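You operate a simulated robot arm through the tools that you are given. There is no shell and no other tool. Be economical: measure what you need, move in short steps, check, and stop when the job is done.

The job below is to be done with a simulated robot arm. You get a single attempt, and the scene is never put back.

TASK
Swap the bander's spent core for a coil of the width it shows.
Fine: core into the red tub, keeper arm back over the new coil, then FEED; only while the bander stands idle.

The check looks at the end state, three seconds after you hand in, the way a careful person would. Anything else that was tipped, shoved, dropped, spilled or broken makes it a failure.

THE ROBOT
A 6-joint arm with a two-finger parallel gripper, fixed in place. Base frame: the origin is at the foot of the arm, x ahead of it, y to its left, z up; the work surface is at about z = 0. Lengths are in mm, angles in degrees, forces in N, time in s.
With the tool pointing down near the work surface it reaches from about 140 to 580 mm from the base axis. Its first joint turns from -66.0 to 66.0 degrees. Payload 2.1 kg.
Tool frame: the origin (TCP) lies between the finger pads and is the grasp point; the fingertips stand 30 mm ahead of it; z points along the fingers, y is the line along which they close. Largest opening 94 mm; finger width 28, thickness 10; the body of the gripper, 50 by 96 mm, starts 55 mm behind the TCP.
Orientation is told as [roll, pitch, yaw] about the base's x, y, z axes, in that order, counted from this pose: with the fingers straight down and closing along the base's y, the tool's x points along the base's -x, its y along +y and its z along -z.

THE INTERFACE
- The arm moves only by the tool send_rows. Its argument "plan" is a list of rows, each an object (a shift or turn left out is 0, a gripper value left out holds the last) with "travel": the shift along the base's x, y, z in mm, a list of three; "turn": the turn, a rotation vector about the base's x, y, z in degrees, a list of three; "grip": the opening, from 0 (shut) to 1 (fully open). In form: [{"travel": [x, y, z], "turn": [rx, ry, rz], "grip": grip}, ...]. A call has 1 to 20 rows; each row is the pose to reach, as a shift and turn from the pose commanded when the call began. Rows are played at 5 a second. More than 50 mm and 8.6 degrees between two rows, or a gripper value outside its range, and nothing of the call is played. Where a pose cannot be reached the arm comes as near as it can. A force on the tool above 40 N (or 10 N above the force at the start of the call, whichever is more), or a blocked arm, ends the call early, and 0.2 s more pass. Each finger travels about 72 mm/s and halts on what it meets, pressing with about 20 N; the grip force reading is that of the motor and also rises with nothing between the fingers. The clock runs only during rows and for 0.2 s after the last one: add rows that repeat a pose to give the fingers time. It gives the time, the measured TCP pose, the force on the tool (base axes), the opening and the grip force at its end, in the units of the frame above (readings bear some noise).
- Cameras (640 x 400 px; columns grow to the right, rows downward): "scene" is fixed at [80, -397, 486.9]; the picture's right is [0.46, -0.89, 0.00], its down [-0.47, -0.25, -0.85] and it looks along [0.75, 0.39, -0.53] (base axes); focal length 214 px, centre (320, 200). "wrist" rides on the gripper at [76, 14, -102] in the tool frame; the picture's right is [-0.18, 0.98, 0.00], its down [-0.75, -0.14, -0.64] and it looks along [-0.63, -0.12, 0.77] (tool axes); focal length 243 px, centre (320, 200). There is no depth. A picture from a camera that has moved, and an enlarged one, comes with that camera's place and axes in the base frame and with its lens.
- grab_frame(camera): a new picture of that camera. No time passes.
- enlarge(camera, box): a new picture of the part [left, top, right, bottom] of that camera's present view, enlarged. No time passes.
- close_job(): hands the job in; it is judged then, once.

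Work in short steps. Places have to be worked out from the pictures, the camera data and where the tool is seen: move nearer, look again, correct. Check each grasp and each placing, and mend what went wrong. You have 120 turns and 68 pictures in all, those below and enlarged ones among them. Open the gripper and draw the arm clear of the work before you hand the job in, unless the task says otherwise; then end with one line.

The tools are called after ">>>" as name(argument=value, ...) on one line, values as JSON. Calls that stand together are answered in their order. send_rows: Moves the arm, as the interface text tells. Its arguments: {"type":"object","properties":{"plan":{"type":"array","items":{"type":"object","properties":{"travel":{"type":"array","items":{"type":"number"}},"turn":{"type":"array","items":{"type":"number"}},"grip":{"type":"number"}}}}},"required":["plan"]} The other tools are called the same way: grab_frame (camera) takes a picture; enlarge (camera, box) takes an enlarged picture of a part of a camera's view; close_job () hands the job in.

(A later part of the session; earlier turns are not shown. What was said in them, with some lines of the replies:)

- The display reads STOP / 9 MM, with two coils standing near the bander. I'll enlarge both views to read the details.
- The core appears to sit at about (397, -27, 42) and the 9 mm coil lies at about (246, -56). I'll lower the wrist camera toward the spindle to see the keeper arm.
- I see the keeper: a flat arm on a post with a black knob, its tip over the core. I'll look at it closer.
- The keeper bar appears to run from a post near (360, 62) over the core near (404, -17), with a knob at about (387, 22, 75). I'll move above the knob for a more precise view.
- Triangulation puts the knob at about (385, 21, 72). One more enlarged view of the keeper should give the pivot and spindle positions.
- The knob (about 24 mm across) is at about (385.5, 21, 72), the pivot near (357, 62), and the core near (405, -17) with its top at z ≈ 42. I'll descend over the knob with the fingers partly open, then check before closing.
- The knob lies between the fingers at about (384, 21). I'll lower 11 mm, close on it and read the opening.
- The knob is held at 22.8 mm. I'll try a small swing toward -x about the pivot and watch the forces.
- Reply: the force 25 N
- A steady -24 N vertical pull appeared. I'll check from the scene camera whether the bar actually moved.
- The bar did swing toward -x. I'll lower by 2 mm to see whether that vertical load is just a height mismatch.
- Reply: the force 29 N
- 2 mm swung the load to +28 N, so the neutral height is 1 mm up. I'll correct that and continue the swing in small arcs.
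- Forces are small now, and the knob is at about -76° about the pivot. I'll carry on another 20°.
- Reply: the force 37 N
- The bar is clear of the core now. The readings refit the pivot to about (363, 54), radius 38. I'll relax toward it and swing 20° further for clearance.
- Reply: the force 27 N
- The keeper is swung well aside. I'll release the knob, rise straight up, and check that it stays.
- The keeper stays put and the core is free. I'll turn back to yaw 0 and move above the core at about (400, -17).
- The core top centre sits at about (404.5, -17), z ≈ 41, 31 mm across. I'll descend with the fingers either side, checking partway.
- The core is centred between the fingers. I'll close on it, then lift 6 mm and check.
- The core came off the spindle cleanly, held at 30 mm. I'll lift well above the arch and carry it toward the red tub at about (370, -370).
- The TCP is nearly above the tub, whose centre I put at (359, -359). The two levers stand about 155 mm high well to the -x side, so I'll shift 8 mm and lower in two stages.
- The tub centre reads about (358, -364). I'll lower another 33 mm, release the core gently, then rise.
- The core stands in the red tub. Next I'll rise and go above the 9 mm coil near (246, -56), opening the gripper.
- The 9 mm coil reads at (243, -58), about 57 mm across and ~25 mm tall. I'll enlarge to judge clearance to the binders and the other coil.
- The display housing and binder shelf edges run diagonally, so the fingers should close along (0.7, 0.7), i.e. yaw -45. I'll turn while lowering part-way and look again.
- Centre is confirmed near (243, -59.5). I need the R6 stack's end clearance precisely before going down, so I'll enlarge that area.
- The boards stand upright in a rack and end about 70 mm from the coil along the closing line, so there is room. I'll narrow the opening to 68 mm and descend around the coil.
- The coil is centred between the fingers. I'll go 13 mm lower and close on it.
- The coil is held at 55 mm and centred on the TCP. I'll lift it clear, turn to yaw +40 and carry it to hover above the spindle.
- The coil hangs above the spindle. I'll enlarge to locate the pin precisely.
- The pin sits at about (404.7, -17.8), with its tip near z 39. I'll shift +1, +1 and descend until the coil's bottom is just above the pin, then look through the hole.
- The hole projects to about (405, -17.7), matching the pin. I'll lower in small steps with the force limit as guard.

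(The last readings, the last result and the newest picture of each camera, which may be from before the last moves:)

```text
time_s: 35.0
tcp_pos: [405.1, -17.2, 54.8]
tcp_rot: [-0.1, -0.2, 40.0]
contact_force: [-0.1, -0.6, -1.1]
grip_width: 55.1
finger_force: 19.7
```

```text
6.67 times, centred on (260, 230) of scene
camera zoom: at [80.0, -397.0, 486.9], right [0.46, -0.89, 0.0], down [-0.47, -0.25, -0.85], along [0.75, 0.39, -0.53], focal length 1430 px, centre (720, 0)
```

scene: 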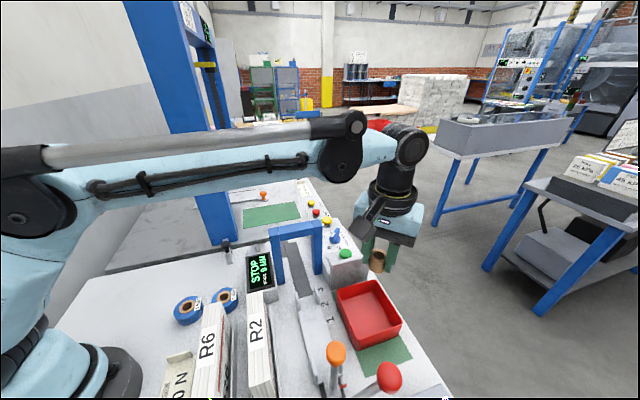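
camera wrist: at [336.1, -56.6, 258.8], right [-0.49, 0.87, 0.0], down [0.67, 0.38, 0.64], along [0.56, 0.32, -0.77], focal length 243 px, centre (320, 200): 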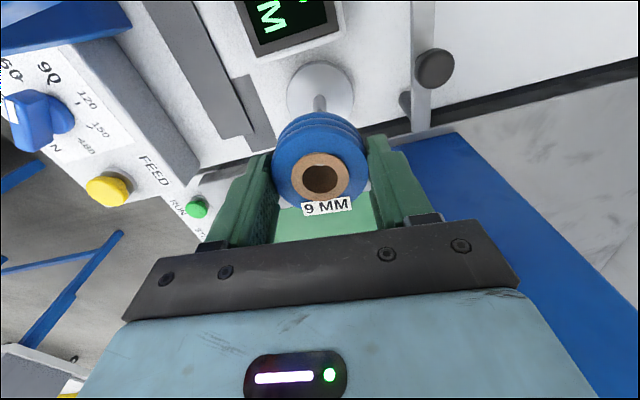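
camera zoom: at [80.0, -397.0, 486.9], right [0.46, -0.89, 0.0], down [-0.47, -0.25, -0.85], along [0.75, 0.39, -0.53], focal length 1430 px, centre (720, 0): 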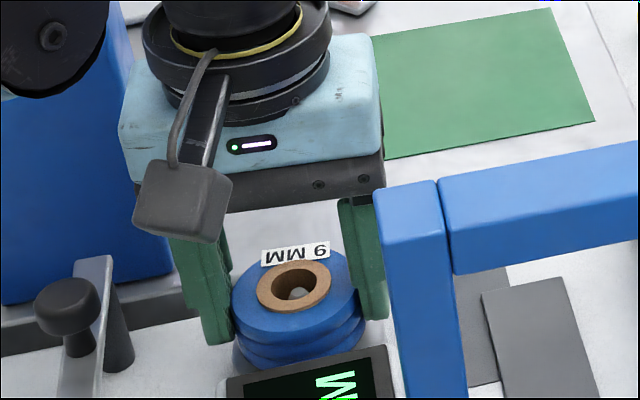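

The pin is inside the hole with no side load. I'll go down until the coil meets the disc.

>>> send_rows(plan=[{"travel": [0, 0, -2]}, {"travel": [0, 0, -4]}, {"travel": [0, 0, -5]}, {"travel": [0, 0, -6]}, {"travel": [0, 0, -6]}])

```text
time_s: 36.2
tcp_pos: [405.4, -17.9, 48.4]
tcp_rot: [0.0, -0.2, 40.0]
contact_force: [-3.1, -0.7, 7.4]
grip_width: 55.4
finger_force: 19.7
```

A 7 N upward force shows first contact with the disc. I'll ease another millimetre and then release.

>>> send_rows(plan=[{"travel": [0, 0, -0.5]}, {"travel": [0, 0, -1]}, {"travel": [0, 0, -1]}])

>>> enlarge(camera="wrist", box=[240, 90, 400, 220])

```text
time_s: 37.0
tcp_pos: [406.1, -16.8, 47.6]
tcp_rot: [0.0, -0.1, 39.9]
contact_force: [-2.8, 0.1, 18.6]
grip_width: 55.3
finger_force: 20.0
```

```text
3.08 times, centred on (320, 155) of wrist
camera zoom: at [337.3, -54.8, 148.5], right [-0.49, 0.87, 0.0], down [0.67, 0.38, 0.64], along [0.56, 0.32, -0.77], focal length 746 px, centre (320, 338)
```

zoom: 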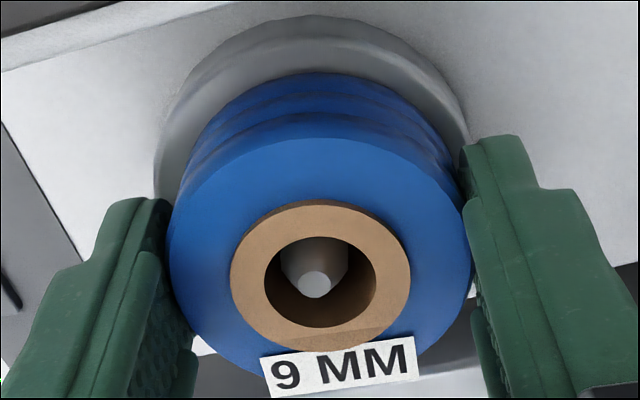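

The coil is seated on the disc. I'll release, raise straight up and check.

>>> send_rows(plan=[{"travel": [0, 0, 0.5], "grip": 0.7}, {"travel": [0, 0, 0.5], "grip": 0.72}, {"travel": [0, 0, 0.5], "grip": 0.72}, {"travel": [0, 0, 20], "grip": 0.72}, {"travel": [0, 0, 60], "grip": 0.72}, {"travel": [0, 0, 105], "grip": 0.72}, {"travel": [0, 0, 150], "grip": 0.72}, {"travel": [0, 0, 150], "grip": 0.72}])

>>> enlarge(camera="scene", box=[180, 180, 340, 280])

>>> grab_frame(camera="wrist")

```text
time_s: 38.8
tcp_pos: [406.1, -17.2, 197.1]
tcp_rot: [0.0, 0.0, 40.0]
contact_force: [1.1, 0.0, 0.6]
grip_width: 67.6
finger_force: 0.0
```

```text
4.00 times, centred on (260, 230) of scene
camera zoom: at [80.0, -397.0, 486.9], right [0.46, -0.89, 0.0], down [-0.47, -0.25, -0.85], along [0.75, 0.39, -0.53], focal length 858 px, centre (560, 80)
```

zoom: 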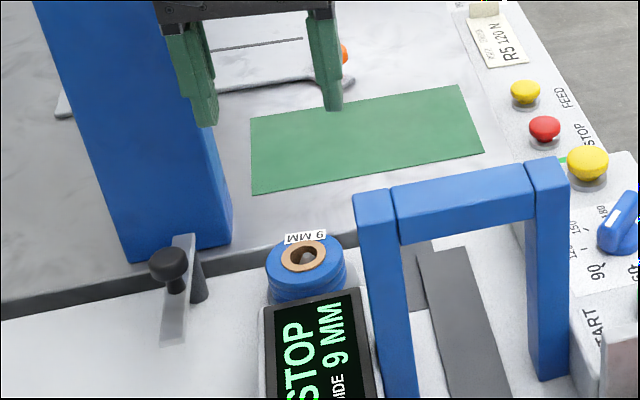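

```text
21 pictures are left
camera wrist: at [337.0, -53.9, 298.8], right [-0.49, 0.87, 0.0], down [0.67, 0.38, 0.64], along [0.56, 0.32, -0.77], focal length 243 px, centre (320, 200)
```

wrist: 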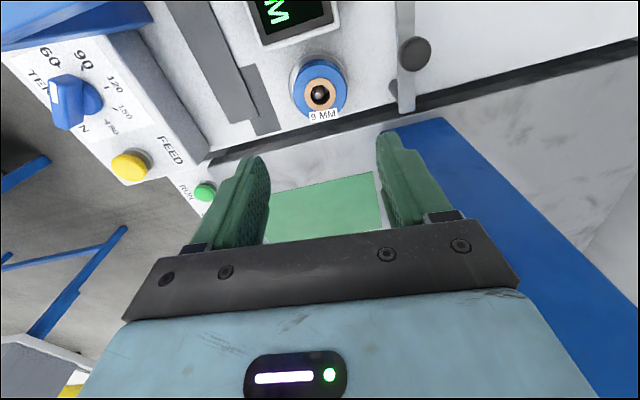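

The coil is in place and the display still reads STOP. Now I'll return to above the keeper knob, reversing my earlier moves (shift -65.5, +40.3, yaw -100).

>>> send_rows(plan=[{"travel": [0, 0, 6], "turn": [0, 0, -8], "grip": 0.6}, {"travel": [-5, 3, 6], "turn": [0, 0, -16]}, {"travel": [-10, 6, 6], "turn": [0, 0, -24]}, {"travel": [-15, 9, 6], "turn": [0, 0, -32]}, {"travel": [-20, 12, 6], "turn": [0, 0, -40]}, {"travel": [-26, 16, 6], "turn": [0, 0, -48]}, {"travel": [-32, 20, 6], "turn": [0, 0, -56]}, {"travel": [-38, 24, 6], "turn": [0, 0, -64]}, {"travel": [-45, 28, 6], "turn": [0, 0, -72]}, {"travel": [-52, 32, 6], "turn": [0, 0, -80]}, {"travel": [-58, 36, 6], "turn": [0, 0, -88]}, {"travel": [-65.5, 40.3, 6], "turn": [0, 0, -96]}, {"travel": [-65.5, 40.3, -20], "turn": [0, 0, -100]}, {"travel": [-65.5, 40.3, -60], "turn": [0, 0, -100]}, {"travel": [-65.5, 40.3, -80], "turn": [0, 0, -100]}, {"travel": [-65.5, 40.3, -80], "turn": [0, 0, -100]}])

>>> grab_frame(camera="wrist")

```text
time_s: 42.2
tcp_pos: [342.0, 22.0, 116.2]
tcp_rot: [-0.1, -0.1, -60.0]
contact_force: [-0.1, -0.9, -0.2]
grip_width: 56.3
finger_force: 0.0
```

```text
20 pictures are left
camera wrist: at [314.5, 96.3, 218.4], right [0.94, 0.33, 0.0], down [0.25, -0.72, 0.64], along [0.21, -0.61, -0.77], focal length 243 px, centre (320, 200)
```

wrist: 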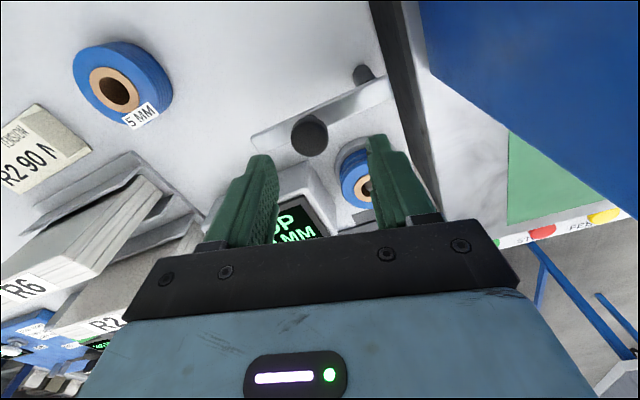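

The knob has drifted to about (330.6, 29). I'll shift there, lower to grip height and close.

>>> send_rows(plan=[{"travel": [-10, 5.5, 0]}, {"travel": [-10, 5.5, -12]}, {"travel": [-10, 5.5, -23]}, {"travel": [-10, 5.5, -23], "grip": 0.1}, {"travel": [-10, 5.5, -23], "grip": 0.1}, {"travel": [-10, 5.5, -23], "grip": 0.1}, {"travel": [-10, 5.5, -23], "grip": 0.1}])

>>> enlarge(camera="wrist", box=[220, 60, 420, 220])

```text
time_s: 43.8
tcp_pos: [331.0, 30.6, 94.4]
tcp_rot: [0.3, -0.1, -59.9]
contact_force: [20.8, 14.9, -13.4]
grip_width: 22.9
finger_force: 45.7
```

```text
2.50 times, centred on (320, 140) of wrist
camera zoom: at [304.2, 103.0, 195.9], right [0.94, 0.33, 0.01], down [0.25, -0.72, 0.64], along [0.22, -0.6, -0.77], focal length 606 px, centre (320, 350)
```

zoom: 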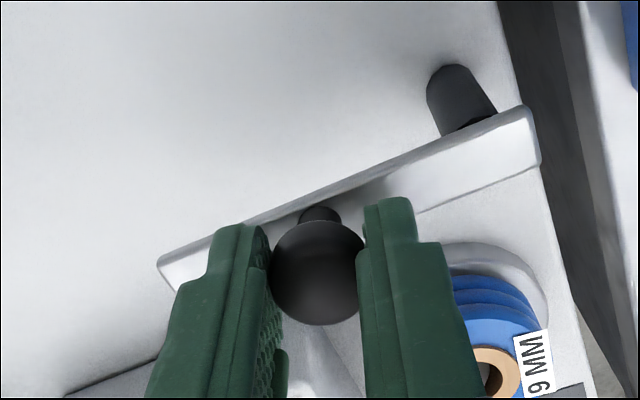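

The knob is held. All grip positions fit a pivot at (363, 59), radius 43.2, so I'll swing back along that arc, first 40°.

>>> send_rows(plan=[{"travel": [2.5, -2.6, -0.5], "turn": [0, 0, 5]}, {"travel": [5.4, -5, -0.5], "turn": [0, 0, 10]}, {"travel": [8.5, -7.2, -0.5], "turn": [0, 0, 15]}, {"travel": [11.7, -9.1, -0.5], "turn": [0, 0, 20]}, {"travel": [15.1, -10.8, -0.5], "turn": [0, 0, 25]}, {"travel": [18.7, -12.1, -0.5], "turn": [0, 0, 30]}, {"travel": [22.3, -13.1, -0.5], "turn": [0, 0, 35]}, {"travel": [26, -13.8, -0.5], "turn": [0, 0, 40]}, {"travel": [26, -13.8, -0.5], "turn": [0, 0, 40]}])

```text
time_s: 45.8
tcp_pos: [357.0, 15.6, 92.6]
tcp_rot: [0.2, -0.1, -19.9]
contact_force: [5.2, 19.0, -7.3]
grip_width: 22.9
finger_force: 45.0
```

Loads are moderate. I'll continue the last 35° to the original keeper position.

>>> send_rows(plan=[{"travel": [3.7, 0.2, 0], "turn": [0, 0, 5]}, {"travel": [7.5, 0.1, 0], "turn": [0, 0, 10]}, {"travel": [11.3, 0.4, 0], "turn": [0, 0, 15]}, {"travel": [15, 1.0, 0], "turn": [0, 0, 20]}, {"travel": [18.6, 2.0, 0], "turn": [0, 0, 25]}, {"travel": [22.2, 3.3, 0], "turn": [0, 0, 30]}, {"travel": [25.7, 4.9, 0], "turn": [0, 0, 35]}, {"travel": [25.7, 4.9, 0], "turn": [0, 0, 35]}])

>>> enlarge(camera="scene", box=[180, 180, 340, 280])

```text
time_s: 47.6
tcp_pos: [382.2, 19.7, 92.5]
tcp_rot: [-0.1, -0.1, 15.0]
contact_force: [-0.7, -6.3, 23.8]
grip_width: 22.7
finger_force: 44.7
```

```text
4.00 times, centred on (260, 230) of scene
camera zoom: at [79.9, -397.0, 486.9], right [0.46, -0.89, 0.0], down [-0.47, -0.25, -0.85], along [0.75, 0.39, -0.53], focal length 858 px, centre (560, 80)
```

zoom: 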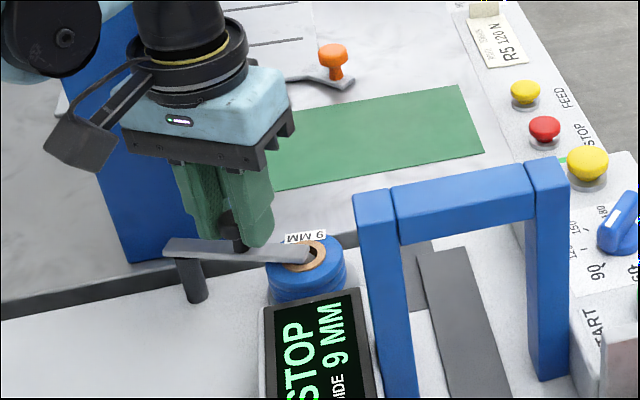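

The bar is nearly back, perhaps 3–4° short of its original line. I'll nudge a little further, watching the force for a stop.

>>> send_rows(plan=[{"travel": [0.9, 0.8, 0.5]}, {"travel": [1.8, 1.5, 0.8]}, {"travel": [2.7, 2.2, 0.8]}, {"travel": [2.7, 2.2, 0.8]}])

>>> enlarge(camera="scene", box=[210, 210, 300, 270])

```text
time_s: 48.6
tcp_pos: [384.9, 19.4, 93.6]
tcp_rot: [-0.4, -0.2, 14.9]
contact_force: [11.9, -22.5, -28.1]
grip_width: 23.1
finger_force: 44.9
```

```text
6.67 times, centred on (255, 240) of scene
camera zoom: at [80.1, -397.0, 486.9], right [0.46, -0.89, 0.0], down [-0.47, -0.25, -0.85], along [0.75, 0.39, -0.53], focal length 1430 px, centre (753, -67)
```

zoom: 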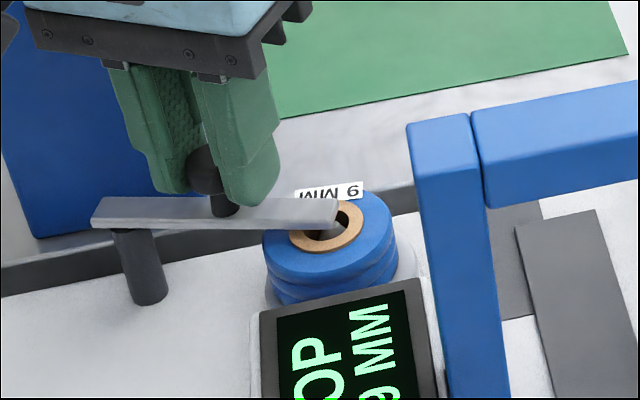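

The bar now lies over the coil's core as it did at the start. I'll relax the load, release the knob and rise straight up.

>>> send_rows(plan=[{"travel": [0, -0.8, -1]}, {"travel": [0, -0.8, -1]}, {"travel": [0, -0.8, -1], "grip": 0.4}, {"travel": [0, -0.8, -1], "grip": 0.5}, {"travel": [0, -0.8, -1], "grip": 0.5}, {"travel": [0, -0.8, 30], "grip": 0.5}, {"travel": [0, -0.8, 70], "grip": 0.5}, {"travel": [0, -0.8, 110], "grip": 0.5}, {"travel": [0, -0.8, 110], "grip": 0.5}])

>>> enlarge(camera="scene", box=[210, 210, 300, 270])

```text
time_s: 50.6
tcp_pos: [384.1, 19.5, 203.5]
tcp_rot: [0.0, -0.1, 15.0]
contact_force: [0.5, 0.1, -0.1]
grip_width: 47.3
finger_force: 0.1
```

```text
6.67 times, centred on (255, 240) of scene
camera zoom: at [80.0, -397.0, 486.9], right [0.46, -0.89, 0.0], down [-0.47, -0.25, -0.85], along [0.75, 0.39, -0.53], focal length 1430 px, centre (753, -67)
```

zoom: 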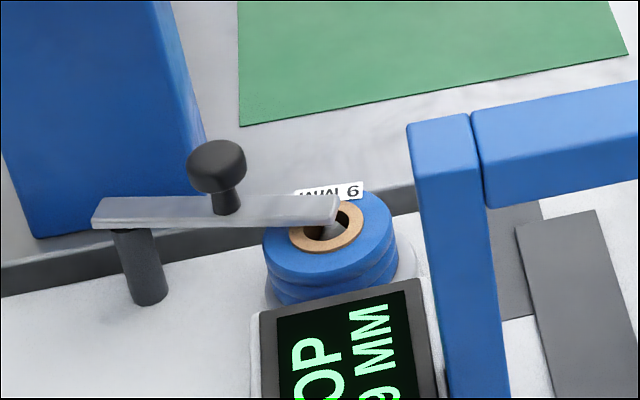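

The keeper stays over the new coil. Now FEED: the yellow dome appears near (563, -165, 70), at the edge of reach. I'll close the fingers and move to look at it from above.

>>> send_rows(plan=[{"travel": [10, -15, 20], "turn": [0, 0, -5], "grip": 0.0}, {"travel": [25, -50, 30], "turn": [0, 0, -10], "grip": 0.0}, {"travel": [45, -90, 30], "turn": [0, 0, -15], "grip": 0.0}, {"travel": [65, -130, 30], "turn": [0, 0, -15], "grip": 0.0}, {"travel": [85, -165, 30], "turn": [0, 0, -15], "grip": 0.0}, {"travel": [98, -184, 30], "turn": [0, 0, -15], "grip": 0.0}, {"travel": [98, -184, 30], "turn": [0, 0, -15], "grip": 0.0}])

>>> grab_frame(camera="wrist")

```text
time_s: 52.2
tcp_pos: [483.1, -161.2, 235.3]
tcp_rot: [0.0, -0.1, 0.0]
contact_force: [0.1, 0.4, -0.1]
grip_width: 0.3
finger_force: 19.7
```

```text
15 pictures are left
camera wrist: at [406.1, -147.2, 337.7], right [0.18, 0.98, 0.0], down [0.75, -0.14, 0.64], along [0.63, -0.12, -0.77], focal length 243 px, centre (320, 200)
```

wrist: 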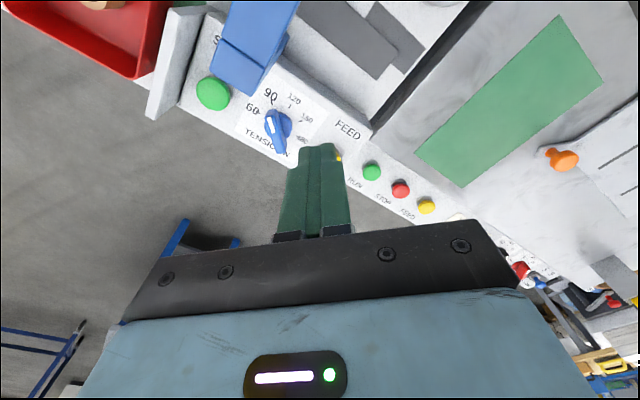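

The yellow FEED button is hidden right behind the closed fingers. I'll shift sideways to get a clean sighting.

>>> send_rows(plan=[{"travel": [0, 30, 0]}, {"travel": [0, 60, -20]}, {"travel": [0, 60, -40]}, {"travel": [0, 60, -40]}])

>>> enlarge(camera="wrist", box=[180, 60, 440, 240])

```text
time_s: 53.2
tcp_pos: [482.9, -101.0, 196.4]
tcp_rot: [0.0, -0.1, 0.0]
contact_force: [-0.1, 0.0, 1.2]
grip_width: 0.0
finger_force: 19.3
```

```text
2.22 times, centred on (310, 150) of wrist
camera zoom: at [406.3, -86.5, 297.2], right [0.18, 0.98, 0.0], down [0.75, -0.14, 0.64], along [0.63, -0.12, -0.77], focal length 539 px, centre (342, 311)
```

zoom: 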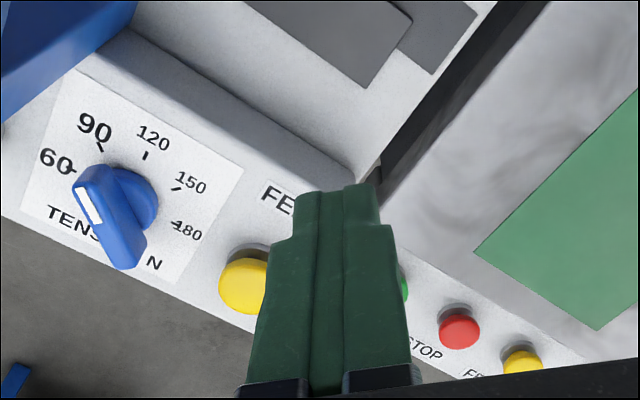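

The FEED button triangulates to (561.5, -164), dome top near z 80. I'll move above it at TCP z ≈ 150 and see whether that reach is attained.

>>> send_rows(plan=[{"travel": [20, -20, 0]}, {"travel": [40, -40, 0]}, {"travel": [60, -55, 0]}, {"travel": [77, -63, -20]}, {"travel": [77, -63, -46]}, {"travel": [77, -63, -46]}])

>>> enlarge(camera="scene", box=[280, 180, 380, 260])

```text
time_s: 54.6
tcp_pos: [558.8, -165.0, 147.0]
tcp_rot: [0.0, -0.2, 0.0]
contact_force: [-0.5, 0.6, 0.7]
grip_width: 0.1
finger_force: 19.8
out of reach, approached as far as the arm can: row 4
```

```text
5.00 times, centred on (330, 220) of scene
camera zoom: at [80.0, -397.0, 486.9], right [0.46, -0.89, 0.0], down [-0.47, -0.25, -0.85], along [0.75, 0.39, -0.53], focal length 1072 px, centre (270, 100)
```

zoom: 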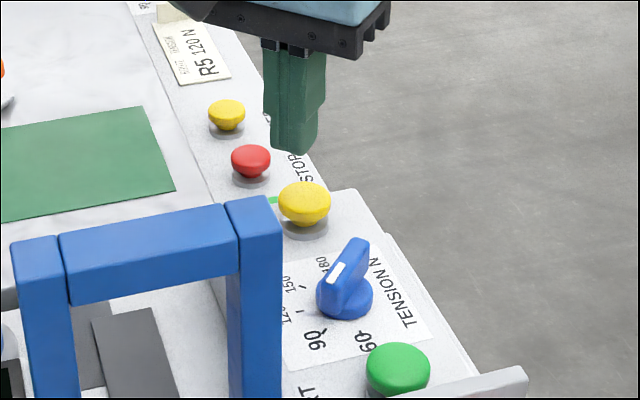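

Reached (559, -165) with the tips at z ≈ 117. The scene view suggests a few mm toward -y, so I'll correct and descend to just above the dome.

>>> send_rows(plan=[{"travel": [1, -3, -12]}, {"travel": [1, -3, -26]}, {"travel": [1, -3, -26]}])

>>> enlarge(camera="scene", box=[300, 190, 370, 240])

>>> enlarge(camera="wrist", box=[220, 80, 420, 240])

```text
time_s: 55.4
tcp_pos: [560.6, -167.8, 122.9]
tcp_rot: [-0.1, -0.2, 0.0]
contact_force: [0.5, 0.4, -0.1]
grip_width: 0.0
finger_force: 20.6
```

```text
8.00 times, centred on (335, 215) of scene
camera zoom: at [80.0, -397.0, 486.9], right [0.46, -0.89, 0.0], down [-0.47, -0.25, -0.85], along [0.75, 0.39, -0.53], focal length 1716 px, centre (200, 80)
```

zoom: 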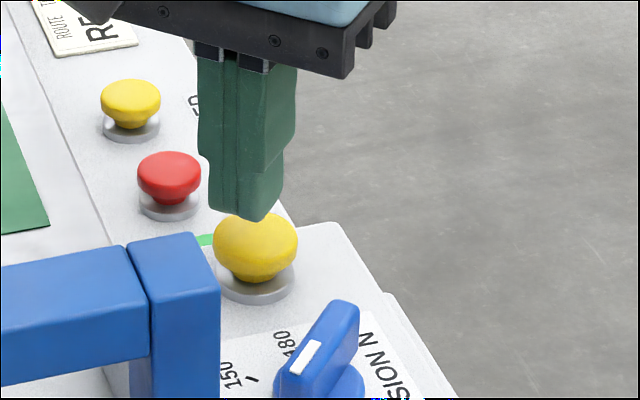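

```text
2.50 times, centred on (320, 160) of wrist
camera zoom: at [484.0, -153.0, 224.1], right [0.18, 0.98, 0.0], down [0.75, -0.14, 0.64], along [0.63, -0.12, -0.77], focal length 606 px, centre (320, 300)
```

zoom: 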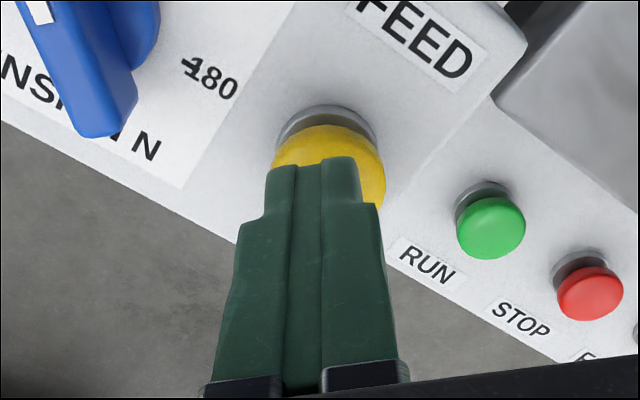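

The FEED label is confirmed beside this yellow dome, and the display still said STOP. I'll shift +3 in y and press down in small steps.

>>> send_rows(plan=[{"travel": [0, 3, 0]}, {"travel": [0, 3, -4]}, {"travel": [0, 3, -8]}, {"travel": [0, 3, -11]}, {"travel": [0, 3, -13]}, {"travel": [0, 3, -15]}])

>>> enlarge(camera="scene", box=[230, 190, 370, 290])

```text
time_s: 56.8
tcp_pos: [561.4, -166.4, 106.6]
tcp_rot: [0.1, -0.1, -0.1]
contact_force: [-0.3, 0.6, 1.7]
grip_width: 0.1
finger_force: 20.3
out of reach, approached as far as the arm can: row 3, 4, 5
```

```text
4.00 times, centred on (300, 240) of scene
camera zoom: at [80.1, -397.0, 486.9], right [0.46, -0.89, 0.0], down [-0.47, -0.25, -0.85], along [0.75, 0.39, -0.53], focal length 858 px, centre (400, 40)
```

zoom: 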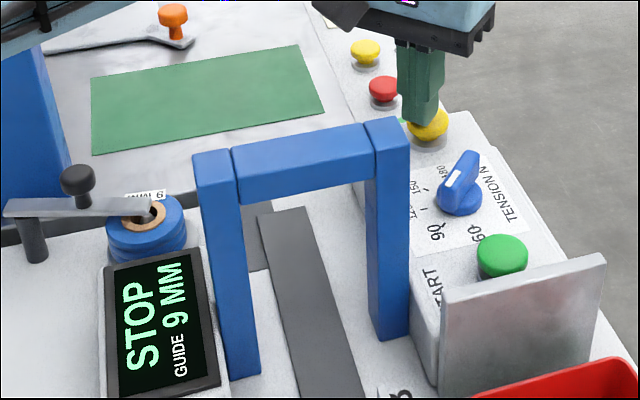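

No contact yet at tip z ≈ 77. I'll pull 2 mm inward for reach and keep pressing in fine steps.

>>> send_rows(plan=[{"travel": [-2, 1, -1.5]}, {"travel": [-2, 1, -3]}, {"travel": [-2, 1, -4.5]}, {"travel": [-2, 1, -6]}, {"travel": [-2, 1, -7]}, {"travel": [-2, 1, -8]}, {"travel": [-2, 1, -8]}])

```text
time_s: 58.4
tcp_pos: [558.0, -164.4, 99.1]
tcp_rot: [-0.1, -0.2, 0.1]
contact_force: [5.6, 0.6, 13.0]
grip_width: 0.0
finger_force: 19.6
```

13 N of resistance now, so the button is being pressed. I'll check the display before pushing further.

>>> enlarge(camera="scene", box=[230, 190, 370, 290])

```text
4.00 times, centred on (300, 240) of scene
camera zoom: at [80.0, -397.0, 486.9], right [0.46, -0.89, 0.0], down [-0.47, -0.25, -0.85], along [0.75, 0.39, -0.53], focal length 858 px, centre (400, 40)
```

zoom: 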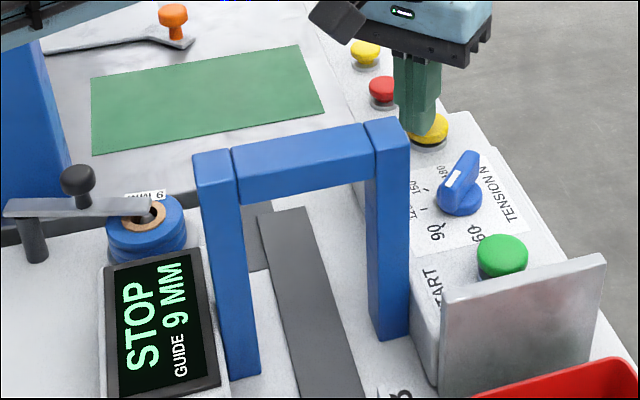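

The button shows some depression but the display is unchanged. I'll press further, slightly more centred.

>>> send_rows(plan=[{"travel": [0, 0, -1]}, {"travel": [0, 0, -2]}, {"travel": [0, 0, -3]}, {"travel": [0, 0, -4]}, {"travel": [0, 0, -4]}])

>>> enlarge(camera="scene", box=[230, 190, 370, 290])

```text
time_s: 59.4
tcp_pos: [558.2, -163.4, 97.9]
tcp_rot: [0.0, -0.2, 0.1]
contact_force: [0.2, 0.8, 26.4]
grip_width: 0.2
finger_force: 19.8
stopped in row 4: the force on the tool passed its limit (the readings are from after the stop); the commanded pose is now the measured one
```

```text
4.00 times, centred on (300, 240) of scene
camera zoom: at [79.9, -396.9, 487.0], right [0.46, -0.89, 0.0], down [-0.47, -0.25, -0.85], along [0.75, 0.39, -0.53], focal length 858 px, centre (400, 40)
```

zoom: 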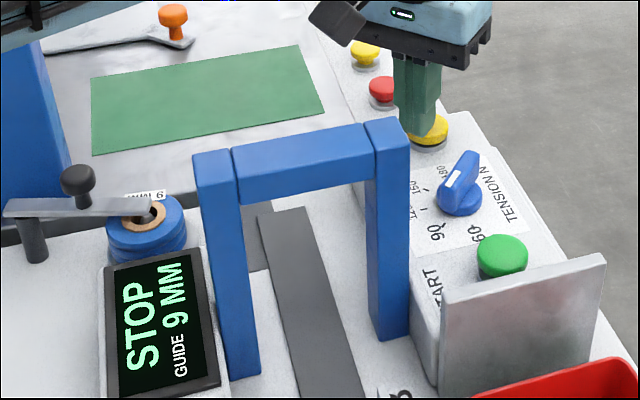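

The force limit tripped as the button bottomed out. I'll lift off and see how the bander responds.

>>> send_rows(plan=[{"travel": [0, 0, 5]}, {"travel": [0, 0, 20]}, {"travel": [-15, 5, 60]}, {"travel": [-50, 10, 90]}, {"travel": [-90, 20, 110]}, {"travel": [-90, 20, 110]}])

>>> enlarge(camera="scene", box=[190, 190, 400, 340])

```text
time_s: 60.8
tcp_pos: [470.1, -144.3, 206.7]
tcp_rot: [0.0, -0.2, 0.0]
contact_force: [0.7, 0.0, -1.1]
grip_width: 0.0
finger_force: 20.0
```

```text
2.67 times, centred on (295, 265) of scene
camera zoom: at [80.0, -397.0, 486.9], right [0.46, -0.89, 0.0], down [-0.47, -0.25, -0.85], along [0.75, 0.39, -0.53], focal length 572 px, centre (387, 27)
```

zoom: 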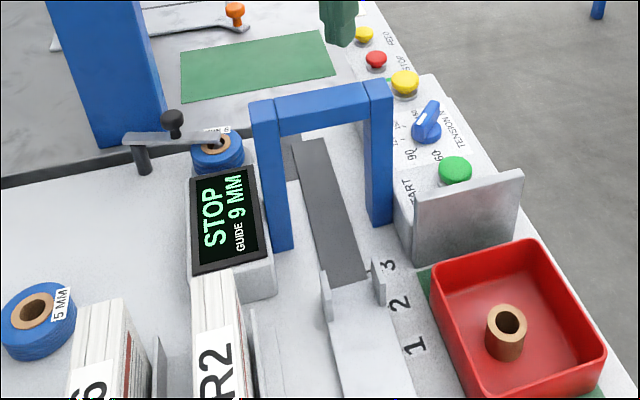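

The dome visibly sank about 6 mm onto its ring and has sprung back; core, coil and keeper all look right. I'll withdraw to the starting pose, open the gripper, and check the display again.

>>> send_rows(plan=[{"travel": [-30, 5, 40], "grip": 0.5}, {"travel": [-60, 10, 80], "grip": 1.0}, {"travel": [-100, 15, 120], "grip": 1.0}, {"travel": [-140, 25, 160], "grip": 1.0}, {"travel": [-180, 35, 195], "grip": 1.0}, {"travel": [-219, 41, 218], "grip": 1.0}, {"travel": [-219, 41, 218], "grip": 1.0}, {"travel": [-219, 41, 218], "grip": 1.0}])

>>> enlarge(camera="wrist", box=[160, 0, 480, 230])

```text
refused: row 1 steps farther than a row can; nothing moved
```

```text
1.74 times, centred on (320, 115) of wrist
camera zoom: at [393.6, -129.7, 307.7], right [0.18, 0.98, 0.0], down [0.75, -0.14, 0.64], along [0.63, -0.12, -0.76], focal length 422 px, centre (320, 348)
```

zoom: 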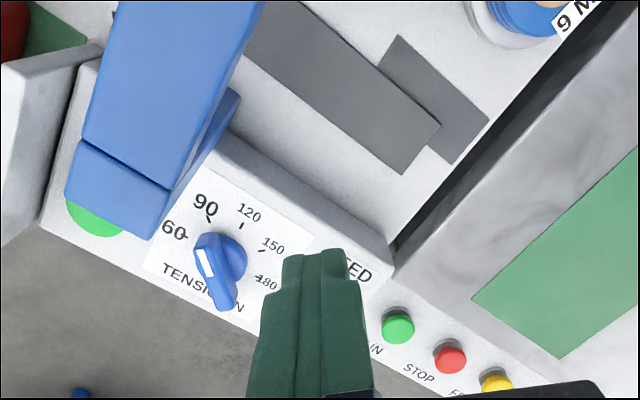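

The steps were too long, so nothing moved. I'll resend with shorter ones.

>>> send_rows(plan=[{"travel": [-20, 4, 25], "grip": 0.5}, {"travel": [-45, 8, 50], "grip": 1.0}, {"travel": [-75, 12, 80], "grip": 1.0}, {"travel": [-105, 18, 110], "grip": 1.0}, {"travel": [-135, 24, 140], "grip": 1.0}, {"travel": [-165, 30, 170], "grip": 1.0}, {"travel": [-195, 36, 195], "grip": 1.0}, {"travel": [-219, 41, 218], "grip": 1.0}, {"travel": [-219, 41, 218], "grip": 1.0}, {"travel": [-219, 41, 218], "grip": 1.0}])

>>> grab_frame(camera="wrist")

```text
time_s: 63.0
tcp_pos: [252.3, -105.9, 423.0]
tcp_rot: [0.0, -0.2, 0.0]
contact_force: [-0.2, 0.5, -0.3]
grip_width: 94.2
finger_force: 0.1
```

```text
5 pictures are left
camera wrist: at [174.4, -90.2, 524.7], right [0.18, 0.98, 0.0], down [0.75, -0.14, 0.64], along [0.63, -0.12, -0.76], focal length 243 px, centre (320, 200)
```

wrist: 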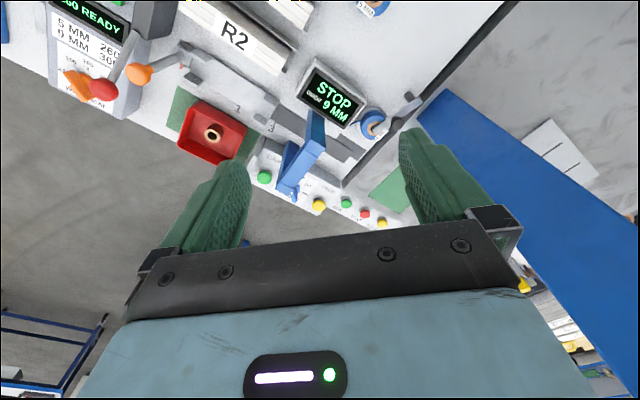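

The small text on the display may have changed; I'll enlarge it.

>>> enlarge(camera="wrist", box=[290, 50, 430, 150])

```text
4.00 times, centred on (360, 100) of wrist
camera zoom: at [174.4, -90.2, 524.7], right [0.18, 0.98, 0.0], down [0.75, -0.14, 0.64], along [0.63, -0.12, -0.76], focal length 970 px, centre (160, 600)
```

zoom: 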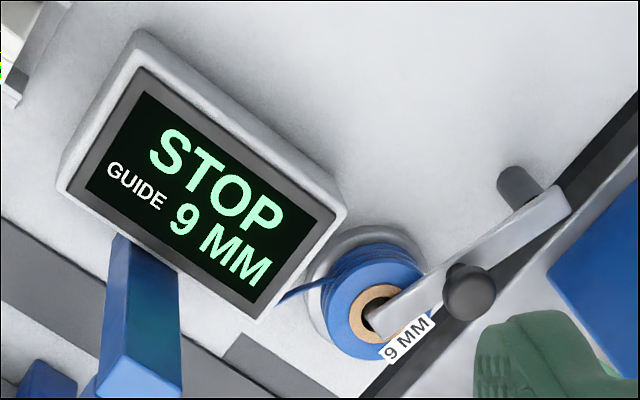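

A strap now runs from the coil into the guide, so FEED worked. The keeper sits over the 9 mm coil, the core is in the red tub, the bander reads STOP, and the arm is clear with the gripper open. I'll hand in.

>>> close_job()

```text
The job is handed in.
```

The job is handed in: the spent core is in the red tub, the 9 mm coil is on the spindle with the keeper arm back over it, and FEED was pressed while the bander showed STOP, drawing strap into the guide.
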